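You operate a simulated robot arm through the tools that you are given. There is no shell and no other tool.

Carry out the task below with a simulated robot arm. There is one attempt and no reset: what you move stays moved.

JOB
Wipe the smeared board in the OUT bay clean, load it and latch the frame down.
Fine: use the yellow pad and cleaner; the pad goes back on its tray; no print; the clamps and the other boards stay. Set down upright: yellow pad.

The check looks at the end state, three seconds after you hand in, the way a careful person would. Anything else that was tipped, shoved, dropped, spilled or broken makes it a failure.

ROBOT AND FRAMES
A 6-joint arm with a two-finger gripper, fixed in place. Base frame: the origin is at the foot of the arm, x ahead of it, y to its left, z up; the work surface is at about z = 0.86. Readings come in m, degrees, newtons and seconds.
It reaches about 1.298 m from its shoulder. Its first joint turns from -149.0 to 149.0 degrees. Payload 1.57 kg.
Tool frame: the origin (TCP) lies between the finger pads and is the grasp point; the fingertips stand 0.021 m ahead of it; z points along the fingers, y is the line along which they close. Largest opening 0.07 m; the body of the gripper starts 0.05 m behind the TCP.
Orientation is told as [roll, pitch, yaw] about the base's x, y, z axes, in that order, counted from this pose: with the fingers straight down and closing along the base's y, the tool's x points along the base's -x, its y along +y and its z along -z.

CONTROLS
- The arm moves only by the tool jog_arm. Its argument "steps" is a list of rows, each a list of 7 numbers: the shift along the base's x, y, z in m, then the turn, a rotation vector about the base's x, y, z in degrees, then the opening, from 0 (shut) to 1 (fully open). In form: [[dx, dy, dz, wx, wy, wz, claw], ...]. A call has 1 to 20 rows; each row shifts and turns the commanded pose from where the row before left it. Rows are played at 5 a second. More than 0.05 m and 8.6 degrees between two rows, or a gripper value outside its range, and nothing of the call is played. Where a pose cannot be reached the arm comes as near as it can. A force on the tool above 40 N (or 10 N above the force at the start of the call, whichever is more), or a blocked arm, ends the call early, and 0.2 s more pass. Each finger halts on what it meets, pressing with about 30 N; the grip force reading is that of the motor and also rises with nothing between the fingers. The clock runs only during rows and for 0.2 s after the last one: add rows that do not move to give the fingers time. The reply holds the time, the measured pose of the TCP, the force on the tool along the base axes, the opening and the grip force, in the units named above and with some noise, with the torque about the TCP (base axes, N m) and any sound that the robot's microphone picked up, and new pictures: "pictures" is both (left out), scene, wrist or none.
- Cameras (640 x 400 px; columns grow to the right, rows downward): "scene" is fixed at [0.3987, -0.5022, 1.4481]; the picture's right is [-0.63, -0.78, 0.00], its down [-0.64, 0.52, -0.57] and it looks along [0.44, -0.36, -0.82] (base axes); focal length 214 px, centre (320, 200). "wrist" rides on the gripper at [0.079, 0.004, -0.081] in the tool frame; the picture's right is [-0.05, 1.00, 0.00], its down [-0.67, -0.04, -0.74] and it looks along [-0.74, -0.04, 0.67] (tool axes); focal length 256 px, centre (320, 200).
- lift_body(by): slides the trunk up (or, below 0, down) by that many m; the arm rides with it, the base frame stays. It gives what a move gives, with no picture.
- probe_pixels(camera, pixels): for up to 12 pixels [column, row] of the newest picture of that camera ("zoom" is the newest enlarged one), the place [x, y, z] in the base frame of the surface seen there, good to about 0.003 m. The clock stands still meanwhile.
- zoom(camera, box): a new picture of the part [left, top, right, bottom] of that camera's present view, enlarged. The clock stands still meanwhile.
- sign_off(): hands the job in; it is judged then, once.

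Open the gripper and draw the arm clear of the work before you hand the job in, unless the task says otherwise.

The tools are called as name(argument=value, ...) on one line, values as JSON. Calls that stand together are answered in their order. jog_arm: Moves the arm, as the interface text tells. Its arguments: {"type":"object","properties":{"steps":{"type":"array"},"pictures":{"type":"string","enum":["both","scene","wrist","none"]}},"required":["steps"]} The other tools are called the same way: lift_body (by) slides the trunk up or down; probe_pixels (camera, pixels) gives the place of the surface under pixels of a picture; zoom (camera, box) takes an enlarged picture of a part of a camera's view; sign_off () hands the job in.

At the start:

```text
time_s: 0.0
position: [0.7367, -0.2185, 1.2822]
tcp_rot: [-0.1, 0.0, 0.0]
force: [-1.0, 0.3, -0.6]
wrist_torque: [0.0, -0.01, -0.02]
opening: 0.0697
grip_force: 0.0
trunk travel left (down, up): [-0.965, 0.005]
```

scene: 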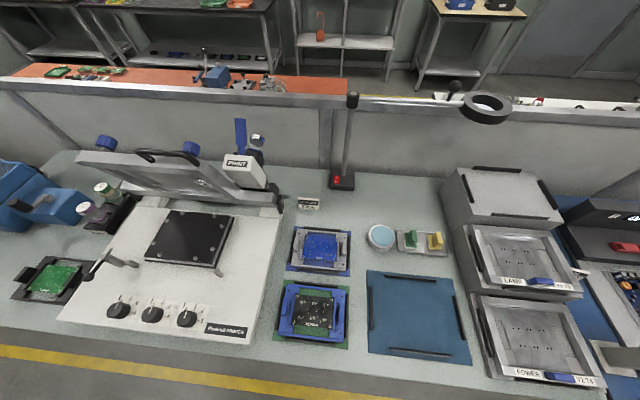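
wrist: 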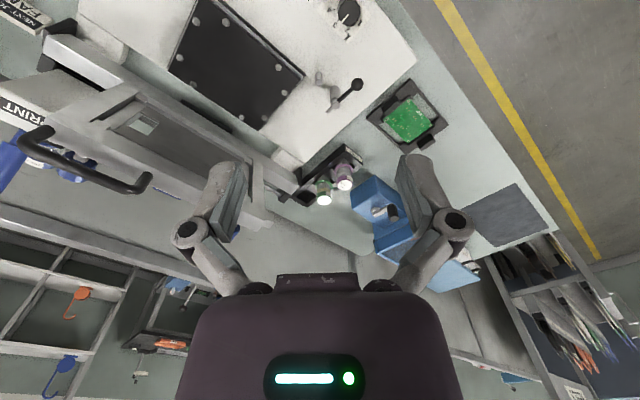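

The scene picture shows a screen printer with a raised frame at left (150,180), board holders at centre, and a tray with pads near (422,242). I'll zoom in on the parts before moving anything.

zoom(camera="scene", box=[270, 200, 480, 360])

zoom(camera="scene", box=[60, 100, 300, 340])

zoom(camera="scene", box=[430, 150, 640, 400])

zoom(camera="scene", box=[0, 140, 140, 310])

```text
2.50 times, centred on (375, 280) of scene
```

zoom: 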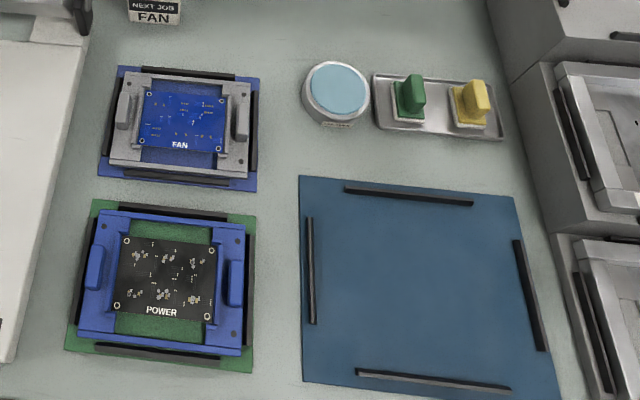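

```text
1.67 times, centred on (180, 220) of scene
```

zoom: 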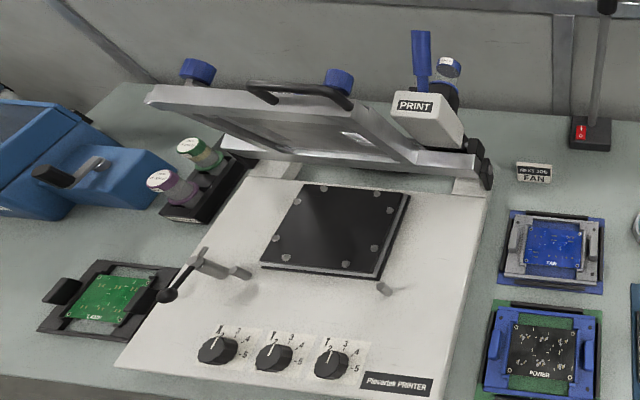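

```text
1.60 times, centred on (535, 275) of scene
```

zoom: 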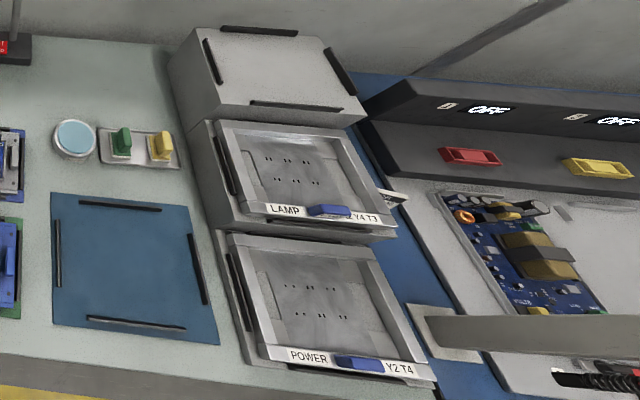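

```text
2.35 times, centred on (70, 225) of scene
```

zoom: 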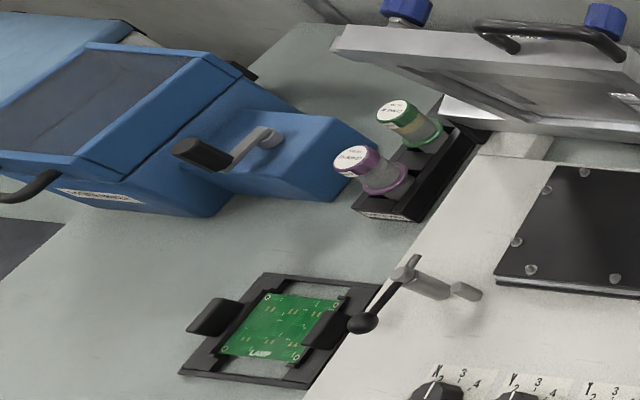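

I'll look closer at the boards and labels to find the OUT bay and the smeared board.

zoom(camera="scene", box=[275, 220, 355, 275])

zoom(camera="scene", box=[275, 275, 355, 350])

zoom(camera="scene", box=[355, 215, 455, 265])

zoom(camera="scene", box=[200, 110, 300, 230])

zoom(camera="scene", box=[5, 240, 155, 310])

zoom(camera="wrist", box=[160, 0, 460, 220])

```text
7.27 times, centred on (315, 248) of scene
```

zoom: 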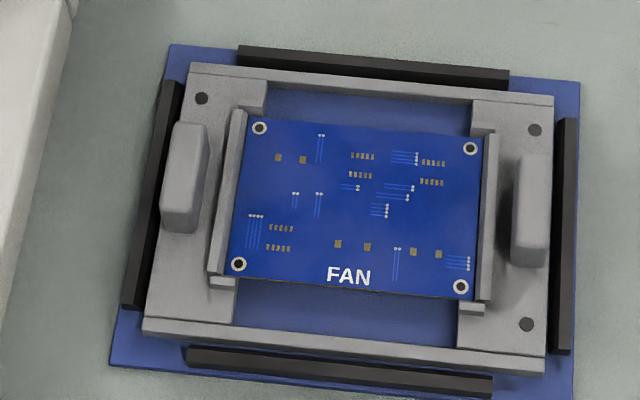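

```text
5.33 times, centred on (315, 312) of scene
```

zoom: 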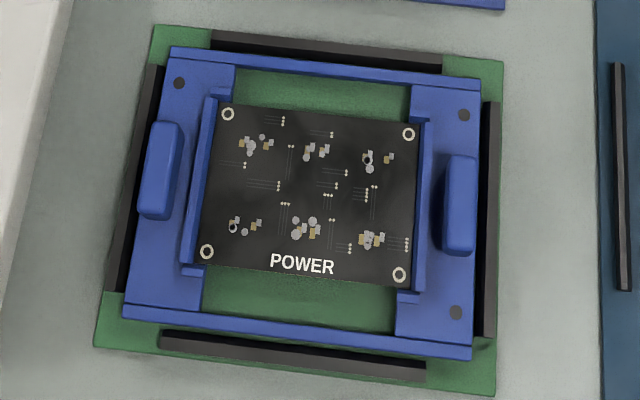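

```text
6.40 times, centred on (405, 240) of scene
```

zoom: 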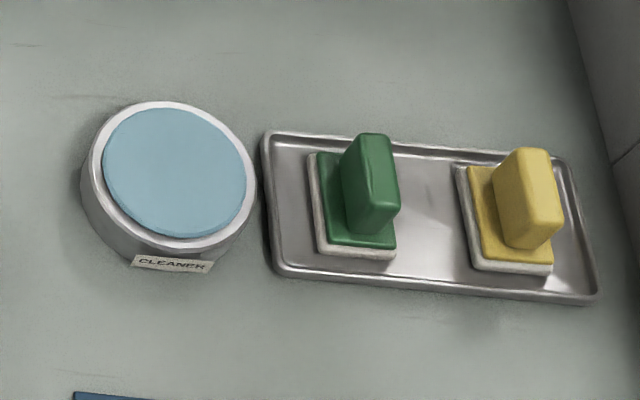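

```text
3.33 times, centred on (250, 170) of scene
```

zoom: 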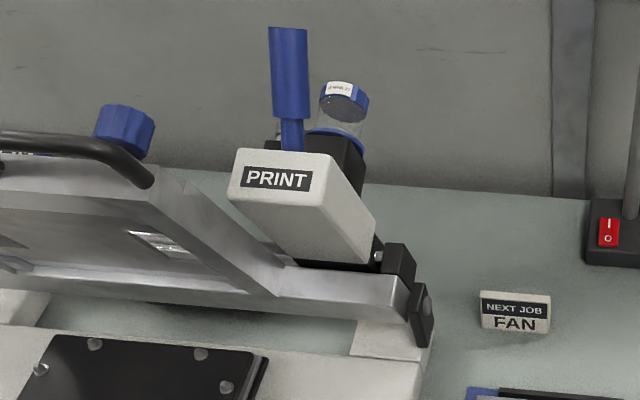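

```text
4.27 times, centred on (80, 275) of scene
```

zoom: 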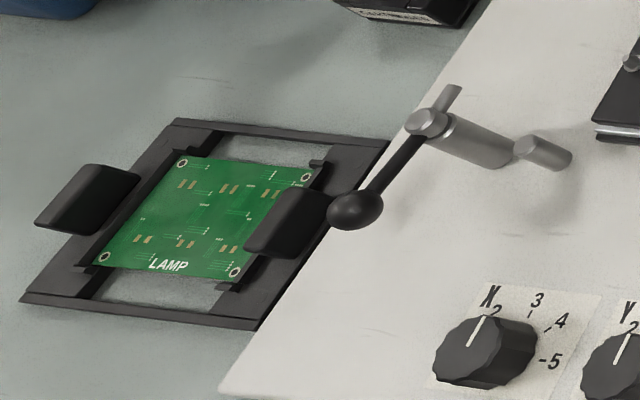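

```text
1.82 times, centred on (310, 110) of wrist
```

zoom: 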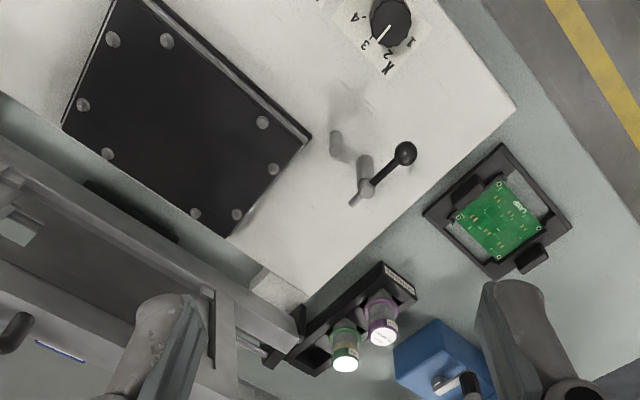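

POWER (315,312) carries displaced grey paste blobs, while FAN and LAMP look clean. Next I'll zoom on the plate, the latch lever, the frame and other surfaces to measure them.

zoom(camera="scene", box=[130, 195, 250, 280])

probe_pixels(camera="scene", pixels=[[180, 212], [234, 217], [147, 258], [212, 265], [190, 238], [230, 245], [300, 210], [320, 243], [315, 312], [290, 308], [345, 308], [410, 300]])

zoom(camera="scene", box=[70, 230, 150, 290])

zoom(camera="scene", box=[70, 130, 290, 220])

zoom(camera="wrist", box=[0, 0, 200, 280])

```text
4.71 times, centred on (190, 238) of scene
```

zoom: 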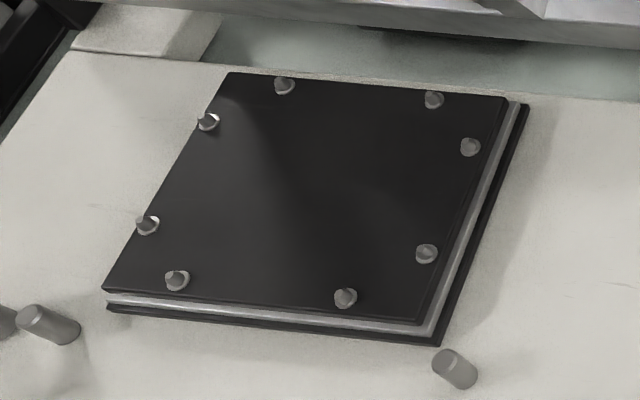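

```text
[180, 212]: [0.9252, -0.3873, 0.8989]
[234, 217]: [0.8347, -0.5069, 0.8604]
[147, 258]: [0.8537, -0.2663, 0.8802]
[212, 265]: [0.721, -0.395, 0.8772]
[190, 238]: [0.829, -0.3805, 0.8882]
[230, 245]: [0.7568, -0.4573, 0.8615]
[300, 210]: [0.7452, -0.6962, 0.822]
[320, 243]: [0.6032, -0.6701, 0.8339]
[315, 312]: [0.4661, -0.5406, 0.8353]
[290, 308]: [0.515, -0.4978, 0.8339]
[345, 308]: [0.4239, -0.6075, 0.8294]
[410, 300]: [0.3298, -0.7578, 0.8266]
```

```text
6.67 times, centred on (110, 260) of scene
```

zoom: 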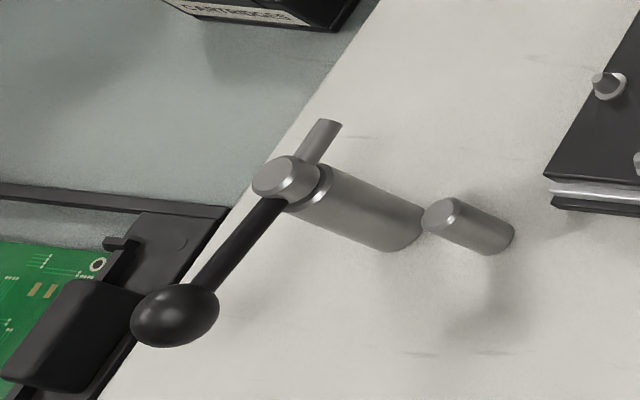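

```text
2.91 times, centred on (180, 175) of scene
```

zoom: 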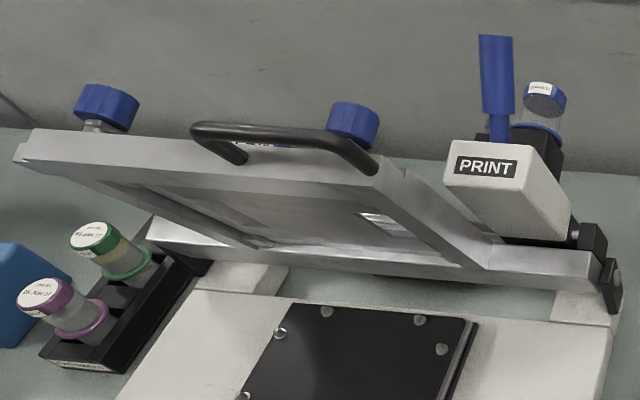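

```text
1.43 times, centred on (100, 140) of wrist
```

zoom: 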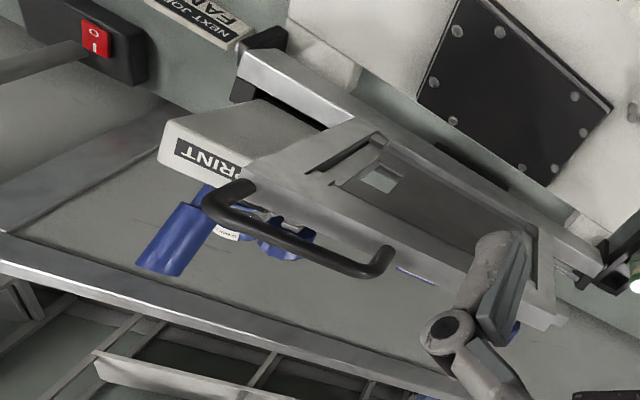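

I'll measure the plate pins and plate outline precisely by zooming and probing that same zoom.

zoom(camera="scene", box=[130, 195, 250, 280])

probe_pixels(camera="zoom", pixels=[[284, 80], [433, 95], [470, 142], [425, 249], [345, 292], [176, 274], [147, 220], [208, 118], [230, 74], [508, 98], [104, 289], [422, 324]])

probe_pixels(camera="zoom", pixels=[[526, 104], [438, 345], [108, 308], [300, 200], [35, 310], [60, 330], [447, 355], [470, 380], [520, 300], [140, 40], [10, 150], [600, 300]])

```text
4.71 times, centred on (190, 238) of scene
```

zoom: 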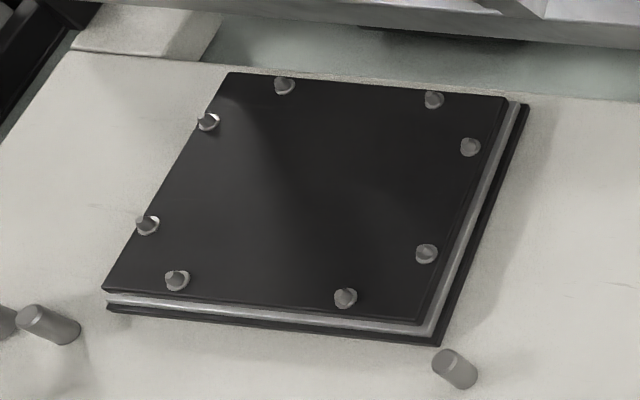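

```text
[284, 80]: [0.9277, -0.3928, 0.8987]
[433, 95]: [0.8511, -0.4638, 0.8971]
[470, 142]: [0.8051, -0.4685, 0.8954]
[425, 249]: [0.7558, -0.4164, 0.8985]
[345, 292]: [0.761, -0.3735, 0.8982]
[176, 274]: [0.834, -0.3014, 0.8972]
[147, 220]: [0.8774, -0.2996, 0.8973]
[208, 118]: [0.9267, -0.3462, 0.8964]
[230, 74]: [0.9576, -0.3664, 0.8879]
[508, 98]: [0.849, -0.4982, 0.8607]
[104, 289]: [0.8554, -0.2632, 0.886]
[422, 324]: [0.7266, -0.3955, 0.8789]
```

```text
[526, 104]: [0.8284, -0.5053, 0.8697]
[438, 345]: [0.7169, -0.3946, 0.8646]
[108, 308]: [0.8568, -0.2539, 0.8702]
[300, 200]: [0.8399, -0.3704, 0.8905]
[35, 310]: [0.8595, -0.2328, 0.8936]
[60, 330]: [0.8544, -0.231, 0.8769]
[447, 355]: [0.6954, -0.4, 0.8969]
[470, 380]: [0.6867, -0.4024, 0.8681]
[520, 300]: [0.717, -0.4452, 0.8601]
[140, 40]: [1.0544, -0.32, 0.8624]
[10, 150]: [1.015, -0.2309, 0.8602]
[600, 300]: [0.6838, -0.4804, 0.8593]
```

Now I'll measure the POWER carrier (corners, handles, board) with the same zoom and probe approach.

zoom(camera="scene", box=[275, 275, 355, 350])

probe_pixels(camera="zoom", pixels=[[174, 50], [478, 84], [469, 352], [127, 312], [179, 83], [463, 116], [456, 312], [158, 165], [461, 200], [300, 190], [165, 127], [150, 214]])

probe_pixels(camera="zoom", pixels=[[228, 113], [409, 134], [399, 274], [206, 251], [205, 170], [423, 200], [330, 100], [300, 320], [150, 280], [130, 200], [460, 160], [459, 246]])

probe_pixels(camera="zoom", pixels=[[320, 48], [300, 370], [150, 100], [490, 200], [155, 30], [500, 60], [495, 390], [95, 345], [50, 200], [540, 200], [300, 290], [350, 85]])

```text
5.33 times, centred on (315, 312) of scene
```

zoom: 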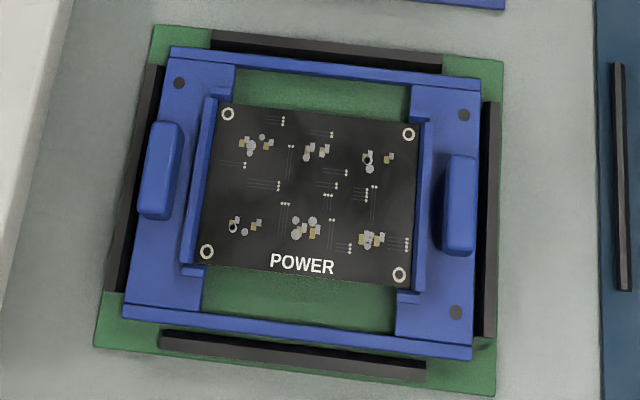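

```text
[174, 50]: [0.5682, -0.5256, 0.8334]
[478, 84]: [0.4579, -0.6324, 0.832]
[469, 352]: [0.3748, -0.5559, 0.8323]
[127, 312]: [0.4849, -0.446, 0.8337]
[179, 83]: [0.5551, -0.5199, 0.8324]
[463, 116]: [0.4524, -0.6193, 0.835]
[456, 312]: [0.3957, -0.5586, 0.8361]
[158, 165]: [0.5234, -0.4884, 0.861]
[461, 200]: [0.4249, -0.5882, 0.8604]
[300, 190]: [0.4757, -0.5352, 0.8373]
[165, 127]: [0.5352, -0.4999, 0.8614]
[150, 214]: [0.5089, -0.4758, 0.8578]
```

```text
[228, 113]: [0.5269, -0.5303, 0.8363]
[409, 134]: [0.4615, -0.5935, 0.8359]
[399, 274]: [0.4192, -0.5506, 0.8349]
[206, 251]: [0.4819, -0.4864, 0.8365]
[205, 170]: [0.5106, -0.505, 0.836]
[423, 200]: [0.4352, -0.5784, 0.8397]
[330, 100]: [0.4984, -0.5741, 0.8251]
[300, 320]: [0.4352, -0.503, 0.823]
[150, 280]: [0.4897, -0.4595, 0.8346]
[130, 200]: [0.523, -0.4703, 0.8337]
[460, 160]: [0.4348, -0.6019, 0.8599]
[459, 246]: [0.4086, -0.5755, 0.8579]
```

```text
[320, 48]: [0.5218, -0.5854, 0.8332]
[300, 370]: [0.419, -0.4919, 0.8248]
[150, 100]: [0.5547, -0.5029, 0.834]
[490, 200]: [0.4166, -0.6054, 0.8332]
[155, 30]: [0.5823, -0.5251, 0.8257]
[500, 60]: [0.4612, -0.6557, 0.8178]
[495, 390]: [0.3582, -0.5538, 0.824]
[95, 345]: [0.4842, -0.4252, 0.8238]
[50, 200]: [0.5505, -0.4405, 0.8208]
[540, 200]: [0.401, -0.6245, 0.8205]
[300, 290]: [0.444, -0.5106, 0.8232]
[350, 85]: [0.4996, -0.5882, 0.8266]
```

POWER's carrier is about 0.157 x 0.118 m and the plate pins leave a nest of about 0.166 x 0.124, with plate top z≈0.889. Now I'll measure the pad tray, the cleaner dish and the pad handles.

zoom(camera="scene", box=[355, 215, 455, 265])

probe_pixels(camera="zoom", pixels=[[170, 170], [240, 170], [170, 110], [170, 250], [110, 180], [500, 155], [545, 155], [530, 205], [515, 235], [555, 235], [485, 180], [540, 258]])

probe_pixels(camera="zoom", pixels=[[466, 172], [485, 255], [550, 268], [475, 268], [460, 170], [430, 200], [270, 135], [560, 165], [590, 298], [275, 270], [526, 180], [370, 150]])

probe_pixels(camera="zoom", pixels=[[513, 153], [549, 153], [560, 212], [525, 215], [498, 240], [470, 160], [470, 220], [345, 145], [385, 140], [365, 200], [330, 240], [250, 300]])

```text
6.40 times, centred on (405, 240) of scene
```

zoom: 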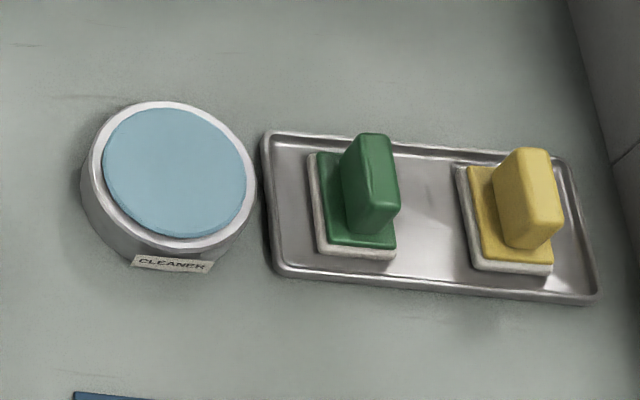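

```text
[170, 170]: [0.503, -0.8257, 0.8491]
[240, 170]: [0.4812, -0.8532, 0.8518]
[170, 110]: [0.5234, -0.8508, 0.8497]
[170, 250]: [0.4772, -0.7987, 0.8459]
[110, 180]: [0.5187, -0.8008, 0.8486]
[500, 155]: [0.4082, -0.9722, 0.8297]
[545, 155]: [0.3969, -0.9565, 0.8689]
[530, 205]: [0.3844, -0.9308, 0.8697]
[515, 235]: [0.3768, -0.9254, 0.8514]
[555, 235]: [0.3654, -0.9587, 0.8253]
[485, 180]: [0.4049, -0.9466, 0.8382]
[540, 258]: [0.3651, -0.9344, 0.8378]
```

```text
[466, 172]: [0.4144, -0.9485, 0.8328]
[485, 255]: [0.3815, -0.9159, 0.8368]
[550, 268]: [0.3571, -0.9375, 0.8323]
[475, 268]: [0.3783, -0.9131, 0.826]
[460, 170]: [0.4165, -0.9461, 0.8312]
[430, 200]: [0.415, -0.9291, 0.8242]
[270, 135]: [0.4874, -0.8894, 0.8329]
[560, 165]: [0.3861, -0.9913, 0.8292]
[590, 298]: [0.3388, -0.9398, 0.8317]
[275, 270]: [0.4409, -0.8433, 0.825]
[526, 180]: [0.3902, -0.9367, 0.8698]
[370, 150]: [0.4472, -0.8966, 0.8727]
```

```text
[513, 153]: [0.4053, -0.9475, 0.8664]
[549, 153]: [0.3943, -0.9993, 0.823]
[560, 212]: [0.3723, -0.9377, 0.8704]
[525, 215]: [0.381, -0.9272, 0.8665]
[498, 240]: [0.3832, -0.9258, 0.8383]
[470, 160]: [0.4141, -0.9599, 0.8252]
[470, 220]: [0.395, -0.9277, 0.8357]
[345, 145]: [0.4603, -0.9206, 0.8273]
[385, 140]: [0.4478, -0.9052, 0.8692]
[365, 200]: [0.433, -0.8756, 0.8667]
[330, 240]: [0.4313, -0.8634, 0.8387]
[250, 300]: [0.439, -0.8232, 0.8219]
```

Pad handle: top z≈0.870, centred near (0.389,-0.942), about 0.014 wide along the bench's right axis; cleaner disc at (0.497,-0.825,0.849). Now I'll measure the latch, the frame and its handle.

zoom(camera="scene", box=[70, 230, 150, 290])

probe_pixels(camera="zoom", pixels=[[275, 180], [320, 130], [305, 160], [270, 220], [220, 270], [175, 305], [165, 290], [330, 190], [390, 245], [440, 210], [500, 240], [320, 200]])

zoom(camera="scene", box=[70, 130, 290, 220])

probe_pixels(camera="zoom", pixels=[[30, 145], [380, 178], [200, 128], [285, 130], [350, 145], [240, 155], [370, 168], [610, 270], [160, 230], [480, 275], [540, 265], [20, 155]])

probe_pixels(camera="zoom", pixels=[[105, 95], [352, 115], [498, 70], [485, 165], [540, 210], [545, 95], [610, 240], [180, 250], [590, 255], [260, 240], [200, 170], [330, 210]])

```text
6.67 times, centred on (110, 260) of scene
```

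zoom: 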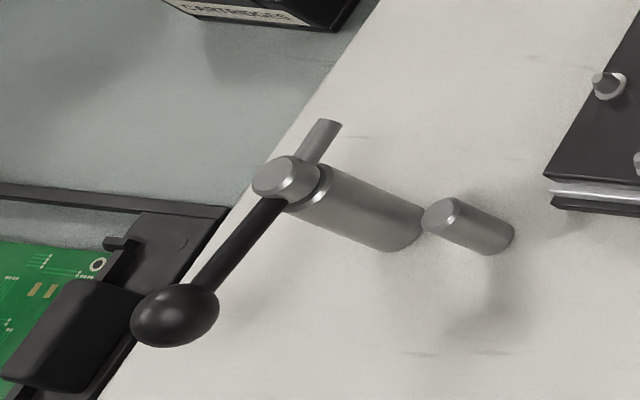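

```text
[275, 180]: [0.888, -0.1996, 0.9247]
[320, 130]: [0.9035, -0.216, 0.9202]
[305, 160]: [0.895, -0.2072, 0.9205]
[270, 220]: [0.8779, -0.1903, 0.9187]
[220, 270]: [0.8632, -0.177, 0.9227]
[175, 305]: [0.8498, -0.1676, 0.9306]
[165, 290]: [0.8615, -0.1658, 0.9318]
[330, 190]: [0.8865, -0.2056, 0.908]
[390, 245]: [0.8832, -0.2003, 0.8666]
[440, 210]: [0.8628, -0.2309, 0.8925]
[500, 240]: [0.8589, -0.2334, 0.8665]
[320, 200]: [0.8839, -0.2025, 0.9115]
```

```text
2.91 times, centred on (180, 175) of scene
```

zoom: 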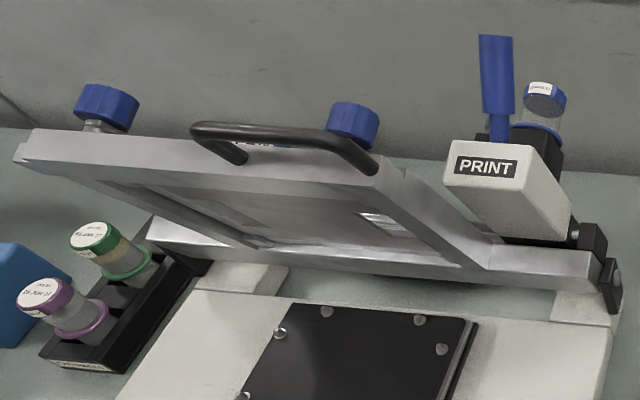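

```text
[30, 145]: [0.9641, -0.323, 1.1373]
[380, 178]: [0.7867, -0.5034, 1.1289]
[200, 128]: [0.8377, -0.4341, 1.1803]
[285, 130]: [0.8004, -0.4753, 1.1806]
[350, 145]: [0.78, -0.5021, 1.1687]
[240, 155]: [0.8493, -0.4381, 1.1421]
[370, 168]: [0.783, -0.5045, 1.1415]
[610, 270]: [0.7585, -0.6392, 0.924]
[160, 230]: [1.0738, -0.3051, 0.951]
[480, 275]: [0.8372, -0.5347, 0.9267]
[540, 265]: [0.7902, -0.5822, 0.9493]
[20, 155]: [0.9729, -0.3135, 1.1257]
```

```text
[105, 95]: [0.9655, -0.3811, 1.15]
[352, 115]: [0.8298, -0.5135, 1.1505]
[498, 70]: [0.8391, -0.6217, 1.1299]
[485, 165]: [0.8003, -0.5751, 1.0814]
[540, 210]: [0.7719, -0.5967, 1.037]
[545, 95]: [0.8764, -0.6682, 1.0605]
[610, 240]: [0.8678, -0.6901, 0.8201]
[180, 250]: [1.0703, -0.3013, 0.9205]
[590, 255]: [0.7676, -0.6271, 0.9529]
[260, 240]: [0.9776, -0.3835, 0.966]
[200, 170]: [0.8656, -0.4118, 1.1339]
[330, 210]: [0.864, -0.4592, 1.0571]
```

Frame hinge is at the back and its front edge at z≈1.135, with the handle bar near (0.81,-0.465,1.18). The latch tongue points backward and its ball forward. I'll probe the magnifier lamp, cartridge holder and LAMP carrier for clearance, and zoom more on the frame.

probe_pixels(camera="scene", pixels=[[352, 97], [400, 98], [450, 98], [487, 95], [470, 112], [510, 105], [342, 180], [105, 190], [95, 210], [130, 200], [20, 275], [75, 265]])

probe_pixels(camera="scene", pixels=[[455, 90], [500, 175], [540, 260], [525, 185], [540, 282], [560, 378], [480, 200], [240, 130], [257, 140], [100, 140], [190, 148], [60, 205]])

zoom(camera="scene", box=[440, 75, 530, 130])

zoom(camera="scene", box=[70, 135, 180, 215])

zoom(camera="scene", box=[170, 135, 290, 215])

```text
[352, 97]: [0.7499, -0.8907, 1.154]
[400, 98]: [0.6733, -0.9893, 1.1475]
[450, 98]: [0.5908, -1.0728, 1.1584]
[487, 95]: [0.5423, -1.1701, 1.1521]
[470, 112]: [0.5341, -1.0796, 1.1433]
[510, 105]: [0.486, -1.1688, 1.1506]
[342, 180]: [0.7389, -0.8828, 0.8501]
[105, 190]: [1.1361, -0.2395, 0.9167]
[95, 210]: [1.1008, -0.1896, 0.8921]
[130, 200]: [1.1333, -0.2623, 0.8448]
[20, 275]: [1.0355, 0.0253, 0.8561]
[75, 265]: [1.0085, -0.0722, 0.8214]
```

```text
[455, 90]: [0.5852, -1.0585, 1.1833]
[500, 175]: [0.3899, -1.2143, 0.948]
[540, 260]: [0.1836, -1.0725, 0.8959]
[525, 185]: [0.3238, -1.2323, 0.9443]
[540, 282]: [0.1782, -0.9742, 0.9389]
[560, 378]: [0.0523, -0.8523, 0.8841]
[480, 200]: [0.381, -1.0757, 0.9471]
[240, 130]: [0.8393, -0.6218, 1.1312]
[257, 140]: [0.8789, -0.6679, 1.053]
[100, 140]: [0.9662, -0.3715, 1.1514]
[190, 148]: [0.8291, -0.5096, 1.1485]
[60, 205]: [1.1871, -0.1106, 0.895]
```

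```text
7.11 times, centred on (485, 102) of scene
```

zoom: 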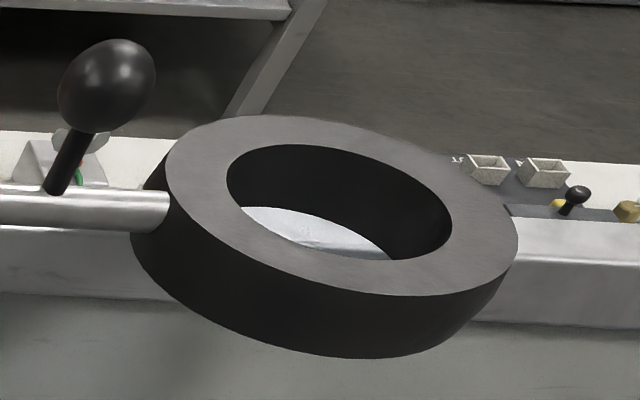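

```text
5.00 times, centred on (125, 175) of scene
```

zoom: 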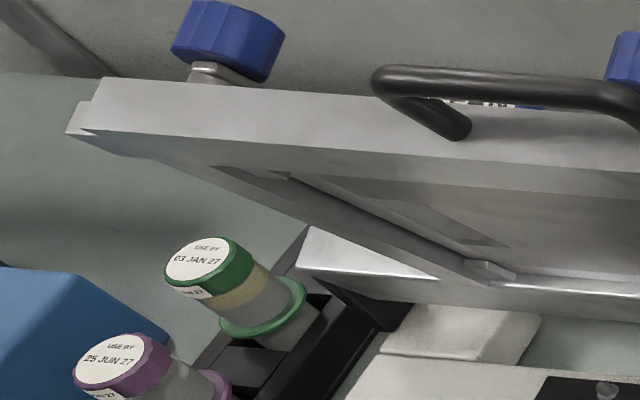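

```text
5.00 times, centred on (230, 175) of scene
```

zoom: 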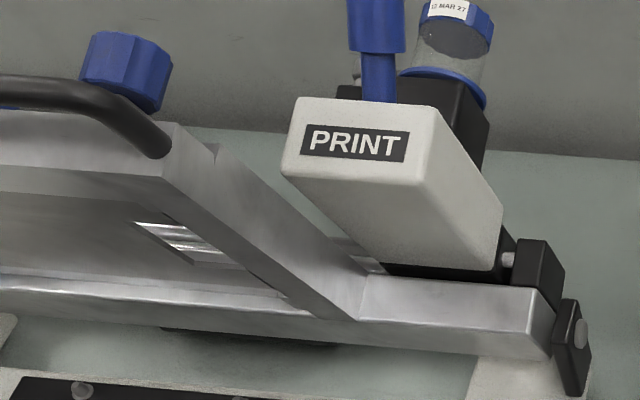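

The path from here to the pads runs in front of the raised frame (≥0.15 m clear) and clear of the lamp ring at (0.53,-1.12,1.15). I move to a look-out pose above and in front of the yellow pad, turning the tool to yaw -45.

jog_arm(steps=[[-0.0193, -0.0402, -0.006, 0, 0, -2.5, 1], [-0.0193, -0.0402, -0.006, 0, 0, -2.5, 1], [-0.0193, -0.0402, -0.006, 0, 0, -2.5, 1], [-0.0193, -0.0402, -0.006, 0, 0, -2.5, 1], [-0.0193, -0.0402, -0.006, 0, 0, -2.5, 1], [-0.0193, -0.0402, -0.006, 0, 0, -2.5, 1], [-0.0193, -0.0402, -0.006, 0, 0, -2.5, 1], [-0.0193, -0.0402, -0.006, 0, 0, -2.5, 1], [-0.0193, -0.0402, -0.006, 0, 0, -2.5, 1], [-0.0193, -0.0402, -0.006, 0, 0, -2.5, 1], [-0.0193, -0.0402, -0.006, 0, 0, -2.5, 1], [-0.0193, -0.0402, -0.006, 0, 0, -2.5, 1], [-0.0193, -0.0402, -0.006, 0, 0, -2.5, 1], [-0.0193, -0.0402, -0.006, 0, 0, -2.5, 1], [-0.0193, -0.0402, -0.006, 0, 0, -2.5, 1], [-0.0193, -0.0402, -0.006, 0, 0, -2.5, 1], [-0.0193, -0.0402, -0.006, 0, 0, -2.5, 1], [-0.0193, -0.0402, -0.006, 0, 0, -2.5, 1], [0, 0, 0, 0, 0, 0, 1]])

```text
time_s: 4.0
position: [0.3891, -0.9413, 1.2831]
tcp_rot: [0.0, 0.0, -45.0]
force: [0.1, -0.2, -0.4]
wrist_torque: [-0.01, -0.02, -0.01]
opening: 0.0701
grip_force: 0.0
out of reach, approached as far as the arm can: row 1, 2, 3, 4, 5, 6, 7, 8, 9, 10, 11, 12, 13, 14, 15, 16, 17, 18
trunk travel left (down, up): [-0.965, 0.005]
```

scene: 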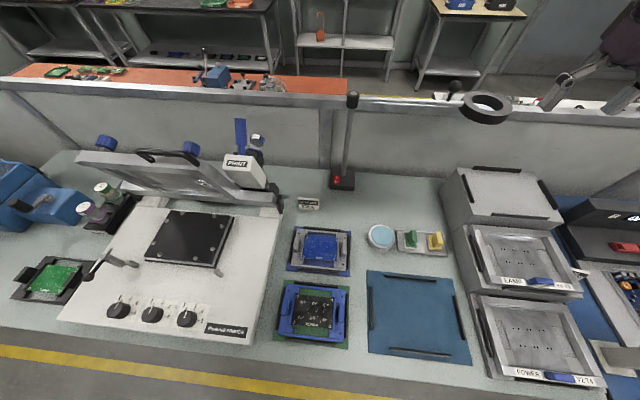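
wrist: 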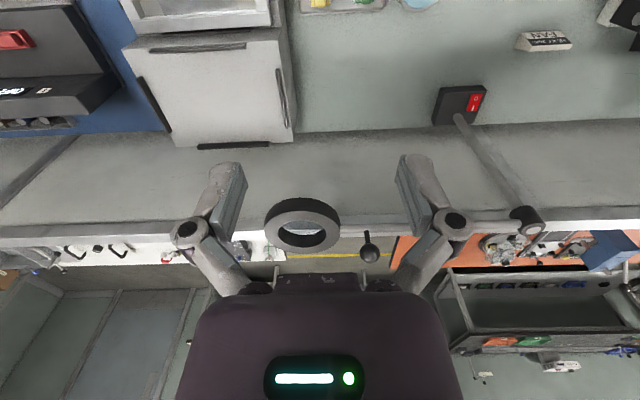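

The arm couldn't go lower with the trunk up (z stayed 1.283), so I lower the trunk by 0.15 with the gripper clear above the pads.

lift_body(by=-0.15)

jog_arm(steps=[[0, 0, -0.02, 0, 0, 0, 1], [0, 0, -0.02, 0, 0, 0, 1], [0, 0, 0, 0, 0, 0, 1]])

```text
time_s: 5.8
position: [0.3877, -0.9428, 1.1329]
tcp_rot: [0.0, 0.0, -45.0]
force: [0.2, -0.8, 0.4]
wrist_torque: [-0.01, -0.01, -0.01]
opening: 0.0697
grip_force: 0.1
trunk travel left (down, up): [-0.815, 0.155]
```

```text
time_s: 6.5
position: [0.3886, -0.9427, 1.1327]
tcp_rot: [0.1, 0.0, -44.9]
force: [0.6, 0.0, 0.3]
wrist_torque: [0.0, -0.03, 0.03]
opening: 0.0699
grip_force: 0.0
out of reach, approached as far as the arm can: row 1, 2
trunk travel left (down, up): [-0.815, 0.155]
```

scene: 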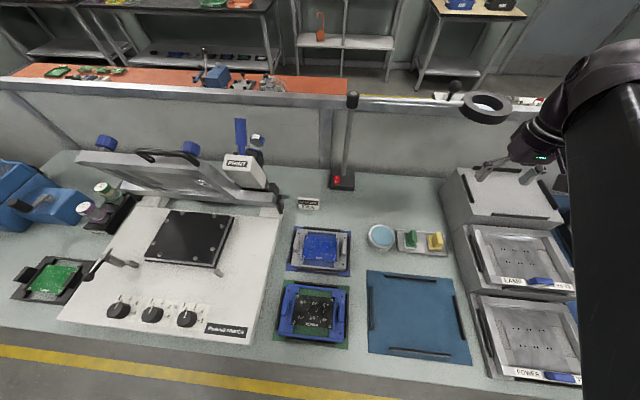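
wrist: 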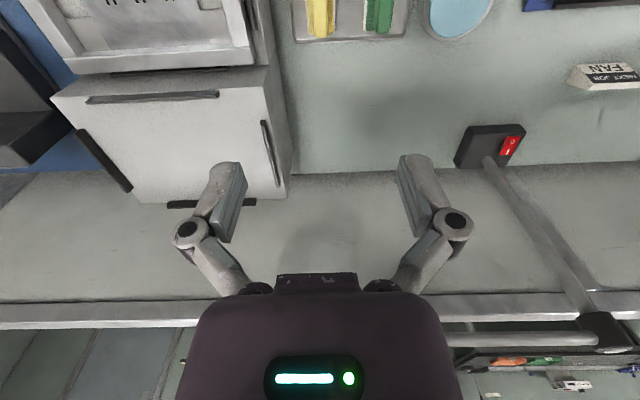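

The reachable floor moves with the trunk (1.2827 minus travel). I test that I can jog up, so I can lower the trunk more and work in the middle of the arm's range.

jog_arm(steps=[[0, 0, 0.04, 0, 0, 0, 1], [0, 0, 0.04, 0, 0, 0, 1], [0, 0, 0.04, 0, 0, 0, 1], [0, 0, 0.04, 0, 0, 0, 1], [0, 0, 0, 0, 0, 0, 1]])

```text
time_s: 7.8
position: [0.3886, -0.9428, 1.1349]
tcp_rot: [0.0, 0.0, -45.0]
force: [0.3, -0.1, 0.7]
wrist_torque: [-0.01, 0.0, 0.01]
opening: 0.0703
grip_force: 0.0
out of reach, approached as far as the arm can: row 1, 2, 3, 4
trunk travel left (down, up): [-0.815, 0.155]
```

scene: 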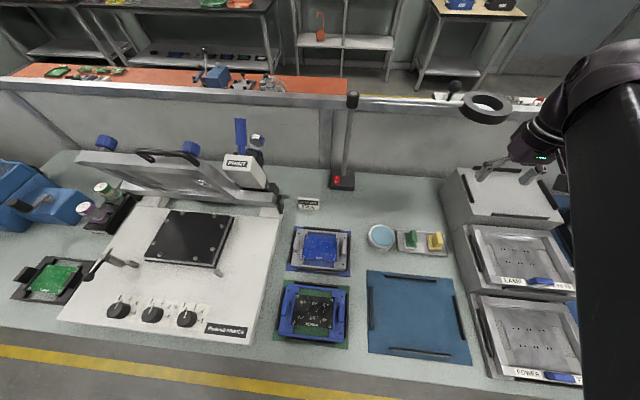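
wrist: 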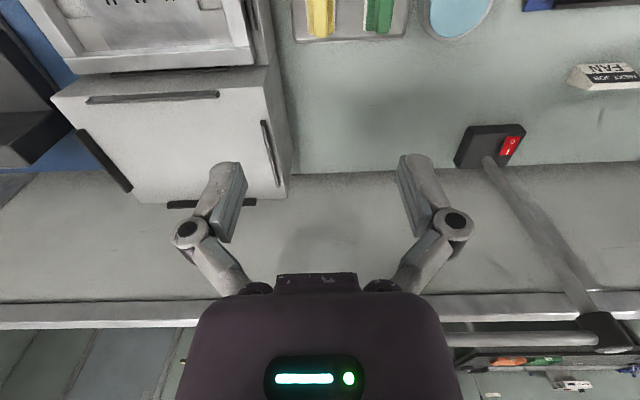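

Jogging only moves horizontally with the fingers down, so height must come from the trunk. Before descending beside the rack, I probe its left edge near the tray.

probe_pixels(camera="scene", pixels=[[446, 190], [450, 200], [455, 225], [460, 240], [466, 255], [464, 228], [468, 232], [472, 250], [470, 290], [478, 296], [484, 300], [458, 175]])

probe_pixels(camera="wrist", pixels=[[310, 5], [330, 5], [320, 15], [312, 33], [330, 33], [378, 5], [378, 30], [460, 15], [270, 100], [90, 100], [150, 68], [255, 55]])

zoom(camera="wrist", box=[240, 0, 520, 120])

```text
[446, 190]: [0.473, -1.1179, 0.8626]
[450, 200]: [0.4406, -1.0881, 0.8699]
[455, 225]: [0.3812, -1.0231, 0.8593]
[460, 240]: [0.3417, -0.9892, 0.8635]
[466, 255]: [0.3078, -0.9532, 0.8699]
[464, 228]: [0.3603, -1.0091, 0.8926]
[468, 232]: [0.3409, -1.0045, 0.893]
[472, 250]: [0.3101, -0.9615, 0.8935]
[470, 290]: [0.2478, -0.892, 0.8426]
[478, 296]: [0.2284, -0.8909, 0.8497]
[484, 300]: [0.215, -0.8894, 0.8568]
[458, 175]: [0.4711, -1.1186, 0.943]
```

```text
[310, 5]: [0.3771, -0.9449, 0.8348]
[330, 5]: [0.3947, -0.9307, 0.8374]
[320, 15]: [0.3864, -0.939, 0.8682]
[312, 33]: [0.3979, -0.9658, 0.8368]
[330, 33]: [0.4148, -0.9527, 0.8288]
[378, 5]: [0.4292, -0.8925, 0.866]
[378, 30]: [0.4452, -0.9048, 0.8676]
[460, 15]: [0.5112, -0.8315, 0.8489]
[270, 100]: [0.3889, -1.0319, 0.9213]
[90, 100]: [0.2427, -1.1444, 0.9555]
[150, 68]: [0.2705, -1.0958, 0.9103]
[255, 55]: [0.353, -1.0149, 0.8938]
```

```text
2.29 times, centred on (380, 60) of wrist
```

zoom: 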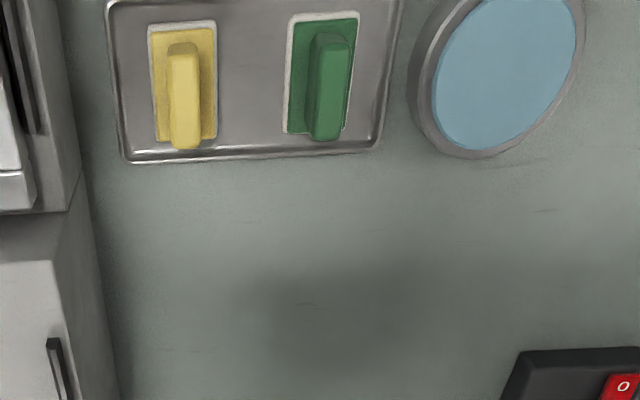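

The rack side stands only about 0.067 m from the pad centre along the closing line, so I'll descend with the gripper partly closed. First I locate the handle exactly in the wrist zoom.

probe_pixels(camera="zoom", pixels=[[183, 65], [183, 100], [183, 140], [172, 100], [195, 100], [172, 60], [194, 60], [155, 25], [212, 25], [160, 135], [214, 135], [183, 48]])

```text
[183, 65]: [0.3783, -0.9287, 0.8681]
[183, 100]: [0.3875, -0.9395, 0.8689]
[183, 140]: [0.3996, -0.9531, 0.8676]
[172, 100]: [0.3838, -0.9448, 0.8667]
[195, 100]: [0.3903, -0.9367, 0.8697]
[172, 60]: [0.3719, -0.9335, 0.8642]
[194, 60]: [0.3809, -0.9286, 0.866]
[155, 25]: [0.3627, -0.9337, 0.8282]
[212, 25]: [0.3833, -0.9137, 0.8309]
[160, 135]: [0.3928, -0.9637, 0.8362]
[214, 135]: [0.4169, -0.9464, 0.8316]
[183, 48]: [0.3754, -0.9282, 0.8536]
```

Handle centre is (0.3887,-0.940), aligned with yaw -45. I narrow the gripper, nudge 2 mm, then descend in stages.

jog_arm(steps=[[0, 0.0025, 0, 0, 0, 0, 0.6], [0, 0, 0, 0, 0, 0, 0.6], [0, 0, 0, 0, 0, 0, 0.6]], pictures="none")

lift_body(by=-0.22)

jog_arm(steps=[[0, 0, 0, 0, 0, 0, 0.6]])

```text
time_s: 8.6
position: [0.3896, -0.9389, 1.1331]
tcp_rot: [0.0, 0.0, -45.1]
force: [0.7, 0.1, 0.0]
wrist_torque: [-0.01, 0.0, 0.01]
opening: 0.0418
grip_force: 0.1
trunk travel left (down, up): [-0.815, 0.155]
```

```text
time_s: 10.9
position: [0.3887, -0.9398, 0.9133]
tcp_rot: [0.1, 0.0, -45.0]
force: [-0.3, 0.1, 0.5]
wrist_torque: [-0.02, 0.01, 0.01]
opening: 0.0419
grip_force: 0.1
trunk travel left (down, up): [-0.595, 0.375]
```

```text
time_s: 11.3
position: [0.3874, -0.9404, 0.9125]
tcp_rot: [0.0, 0.0, -45.0]
force: [-0.5, -0.5, 0.7]
wrist_torque: [-0.02, 0.01, 0.0]
opening: 0.0419
grip_force: 0.0
trunk travel left (down, up): [-0.595, 0.375]
```

scene: 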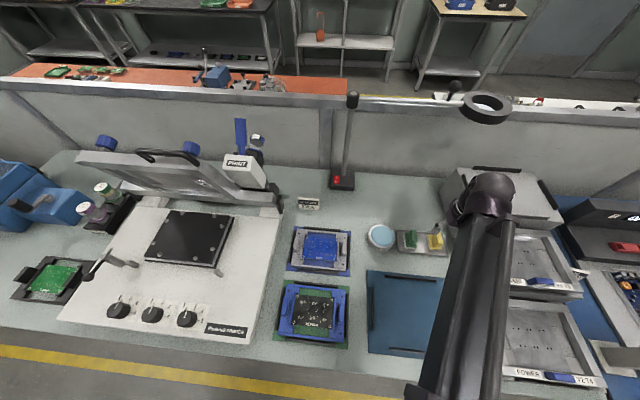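
wrist: 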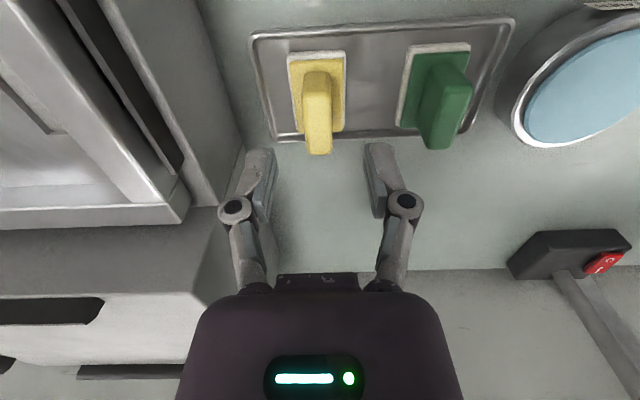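

The handle sits between the fingers. I check how high the forearm's link is over the rack before descending further.

probe_pixels(camera="scene", pixels=[[490, 185], [485, 230], [455, 300], [430, 380], [505, 240], [492, 330]])

probe_pixels(camera="wrist", pixels=[[318, 140], [317, 100], [240, 160], [265, 170], [375, 160], [190, 200], [230, 200], [205, 180]])

```text
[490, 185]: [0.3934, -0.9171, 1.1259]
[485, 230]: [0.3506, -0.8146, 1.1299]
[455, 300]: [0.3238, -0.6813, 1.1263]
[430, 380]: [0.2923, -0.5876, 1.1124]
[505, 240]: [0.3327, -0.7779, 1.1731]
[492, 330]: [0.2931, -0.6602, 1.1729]
```

```text
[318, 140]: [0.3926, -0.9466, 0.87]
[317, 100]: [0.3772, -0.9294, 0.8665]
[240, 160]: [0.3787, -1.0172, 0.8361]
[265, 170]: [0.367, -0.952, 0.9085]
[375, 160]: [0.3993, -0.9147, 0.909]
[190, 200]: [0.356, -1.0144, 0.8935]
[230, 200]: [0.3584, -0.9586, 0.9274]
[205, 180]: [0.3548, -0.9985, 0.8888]
```

Link bottom stays well above the rack. Handle is centred between the fingers; I descend to TCP z≈0.861 and close.

lift_body(by=-0.051)

jog_arm(steps=[[0, 0, 0, 0, 0, 0, 0.0], [0, 0, 0, 0, 0, 0, 0.0], [0, 0, 0, 0, 0, 0, 0.0], [0, 0, 0, 0, 0, 0, 0.0]])

```text
time_s: 12.2
position: [0.3887, -0.9397, 0.863]
tcp_rot: [0.0, 0.0, -45.0]
force: [-0.4, -0.1, -0.1]
wrist_torque: [0.01, 0.01, 0.01]
opening: 0.0417
grip_force: 0.0
trunk travel left (down, up): [-0.544, 0.426]
```

```text
time_s: 13.2
position: [0.3874, -0.9398, 0.8636]
tcp_rot: [0.0, 0.0, -45.0]
force: [-0.8, 1.1, 2.5]
wrist_torque: [0.06, -0.02, 0.0]
opening: 0.0149
grip_force: 29.5
trunk travel left (down, up): [-0.544, 0.426]
```

scene: 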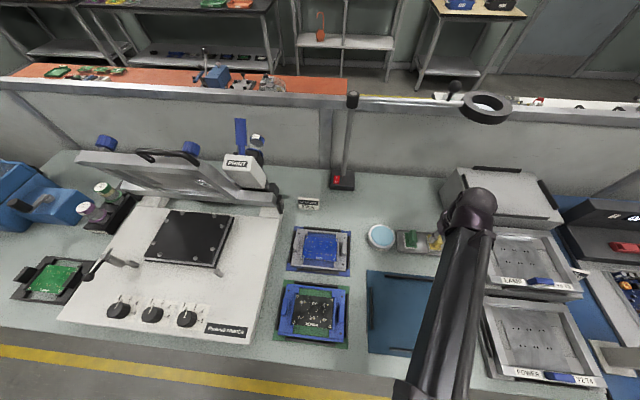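
wrist: 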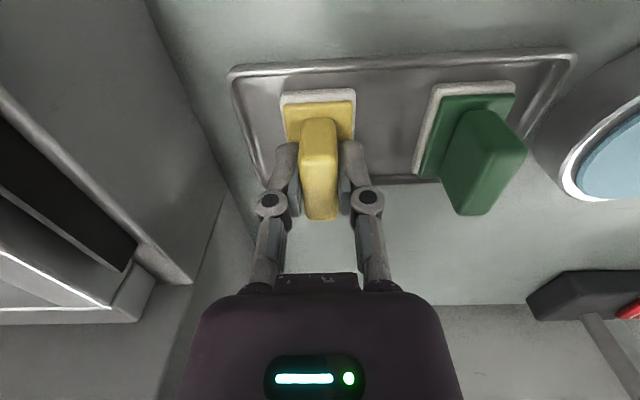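

Yellow pad is held (opening 0.0149, 29.5 N). I lift it 0.08 m and carry it over the cleaner disc at (0.500,-0.827).

lift_body(by=0.09)

jog_arm(steps=[[0.028, 0.0282, 0, 0, 0, 0, 0], [0.028, 0.0282, 0, 0, 0, 0, 0], [0.028, 0.0282, 0, 0, 0, 0, 0], [0.028, 0.0282, 0, 0, 0, 0, 0], [0, 0, 0, 0, 0, 0, 0]])

```text
time_s: 14.5
position: [0.3884, -0.94, 0.9514]
tcp_rot: [0.0, 0.0, -45.0]
force: [-0.8, 0.7, -1.0]
wrist_torque: [-0.06, -0.01, 0.03]
opening: 0.0149
grip_force: 30.2
trunk travel left (down, up): [-0.634, 0.336]
```

```text
time_s: 15.7
position: [0.501, -0.8301, 0.9512]
tcp_rot: [0.1, 0.0, -44.9]
force: [0.6, 0.0, 0.4]
wrist_torque: [0.0, 0.06, -0.02]
opening: 0.0148
grip_force: 30.1
trunk travel left (down, up): [-0.634, 0.336]
```

scene: 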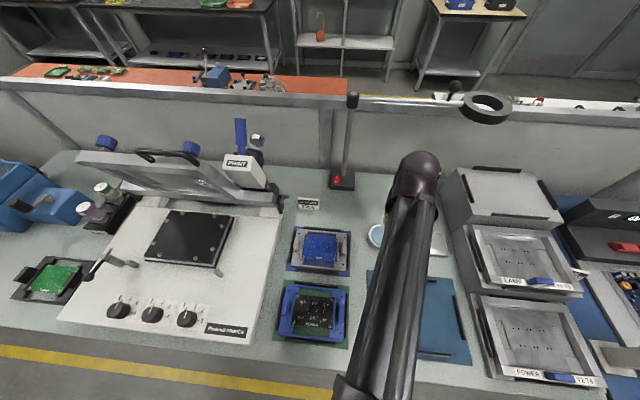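
wrist: 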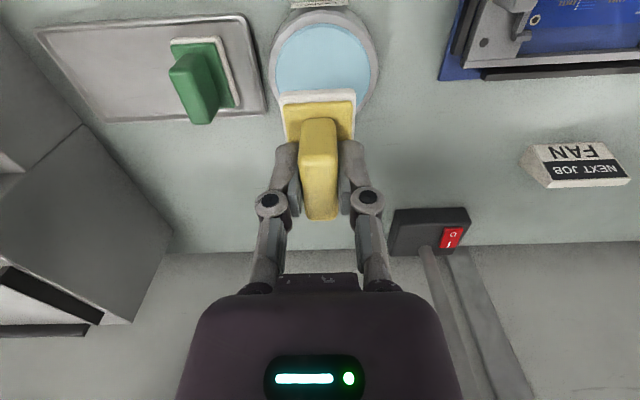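

The pad hangs over the disc. I probe the disc's edges in the wrist picture to confirm its centre before lowering.

probe_pixels(camera="wrist", pixels=[[277, 65], [372, 65], [323, 28], [323, 60], [290, 35], [358, 35], [318, 205], [318, 125], [290, 120], [350, 120]])

```text
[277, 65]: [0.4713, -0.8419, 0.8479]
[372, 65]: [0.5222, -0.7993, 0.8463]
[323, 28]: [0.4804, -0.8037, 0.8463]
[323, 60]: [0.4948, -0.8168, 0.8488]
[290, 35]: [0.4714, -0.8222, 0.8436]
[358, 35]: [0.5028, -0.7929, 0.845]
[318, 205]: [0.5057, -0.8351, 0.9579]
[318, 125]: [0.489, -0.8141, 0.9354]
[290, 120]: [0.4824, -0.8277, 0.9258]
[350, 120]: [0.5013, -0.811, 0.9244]
```

The disc centre is about (0.500,-0.826). I shift slightly and lower towards contact at TCP z≈0.886.

jog_arm(steps=[[-0.003, 0.004, 0, 0, 0, 0, 0], [0, 0, 0, 0, 0, 0, 0]], pictures="none")

lift_body(by=-0.06)

lift_body(by=-0.004)

```text
time_s: 16.3
position: [0.4977, -0.8235, 0.9522]
tcp_rot: [-0.1, 0.0, -45.0]
force: [0.2, -0.7, -0.2]
wrist_torque: [-0.03, 0.06, 0.04]
opening: 0.0151
grip_force: 30.2
trunk travel left (down, up): [-0.634, 0.336]
```

```text
time_s: 17.3
position: [0.4982, -0.8239, 0.8931]
tcp_rot: [0.0, 0.0, -45.0]
force: [0.0, 0.3, 0.0]
wrist_torque: [-0.05, 0.01, -0.02]
opening: 0.0148
grip_force: 30.3
trunk travel left (down, up): [-0.574, 0.396]
```

```text
time_s: 17.8
position: [0.4993, -0.8237, 0.8883]
tcp_rot: [0.0, 0.0, -45.1]
force: [-0.4, 0.4, 2.3]
wrist_torque: [0.03, -0.04, 0.0]
opening: 0.0148
grip_force: 30.1
trunk travel left (down, up): [-0.57, 0.4]
```

Contact begins (2.3 N). I press a little further.

lift_body(by=-0.003)

jog_arm(steps=[[0, 0, 0, 0, 0, 0, 0], [0, 0, 0, 0, 0, 0, 0], [0, 0, 0, 0, 0, 0, 0]])

```text
time_s: 18.3
position: [0.4987, -0.8239, 0.8882]
tcp_rot: [0.0, -0.2, -45.0]
force: [2.5, -5.3, 24.2]
wrist_torque: [-0.15, -0.12, 0.01]
opening: 0.015
grip_force: 30.1
trunk travel left (down, up): [-0.567, 0.403]
```

```text
time_s: 19.1
position: [0.4978, -0.8233, 0.8868]
tcp_rot: [0.0, -0.1, -45.2]
force: [2.4, -4.7, 23.5]
wrist_torque: [-0.13, -0.09, -0.04]
opening: 0.0151
grip_force: 30.3
trunk travel left (down, up): [-0.567, 0.403]
```

scene: 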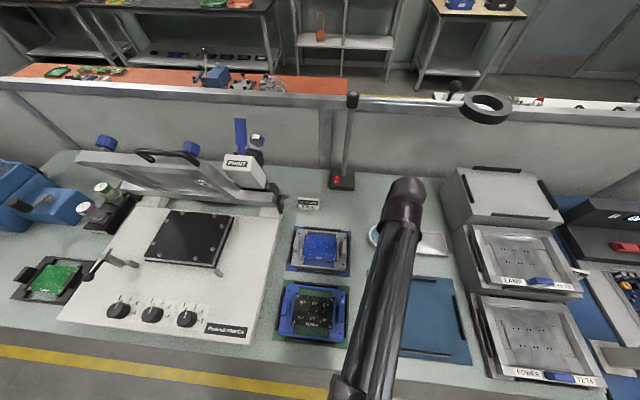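
wrist: 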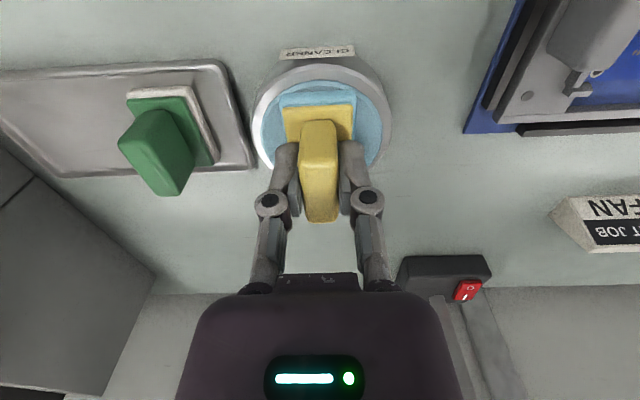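

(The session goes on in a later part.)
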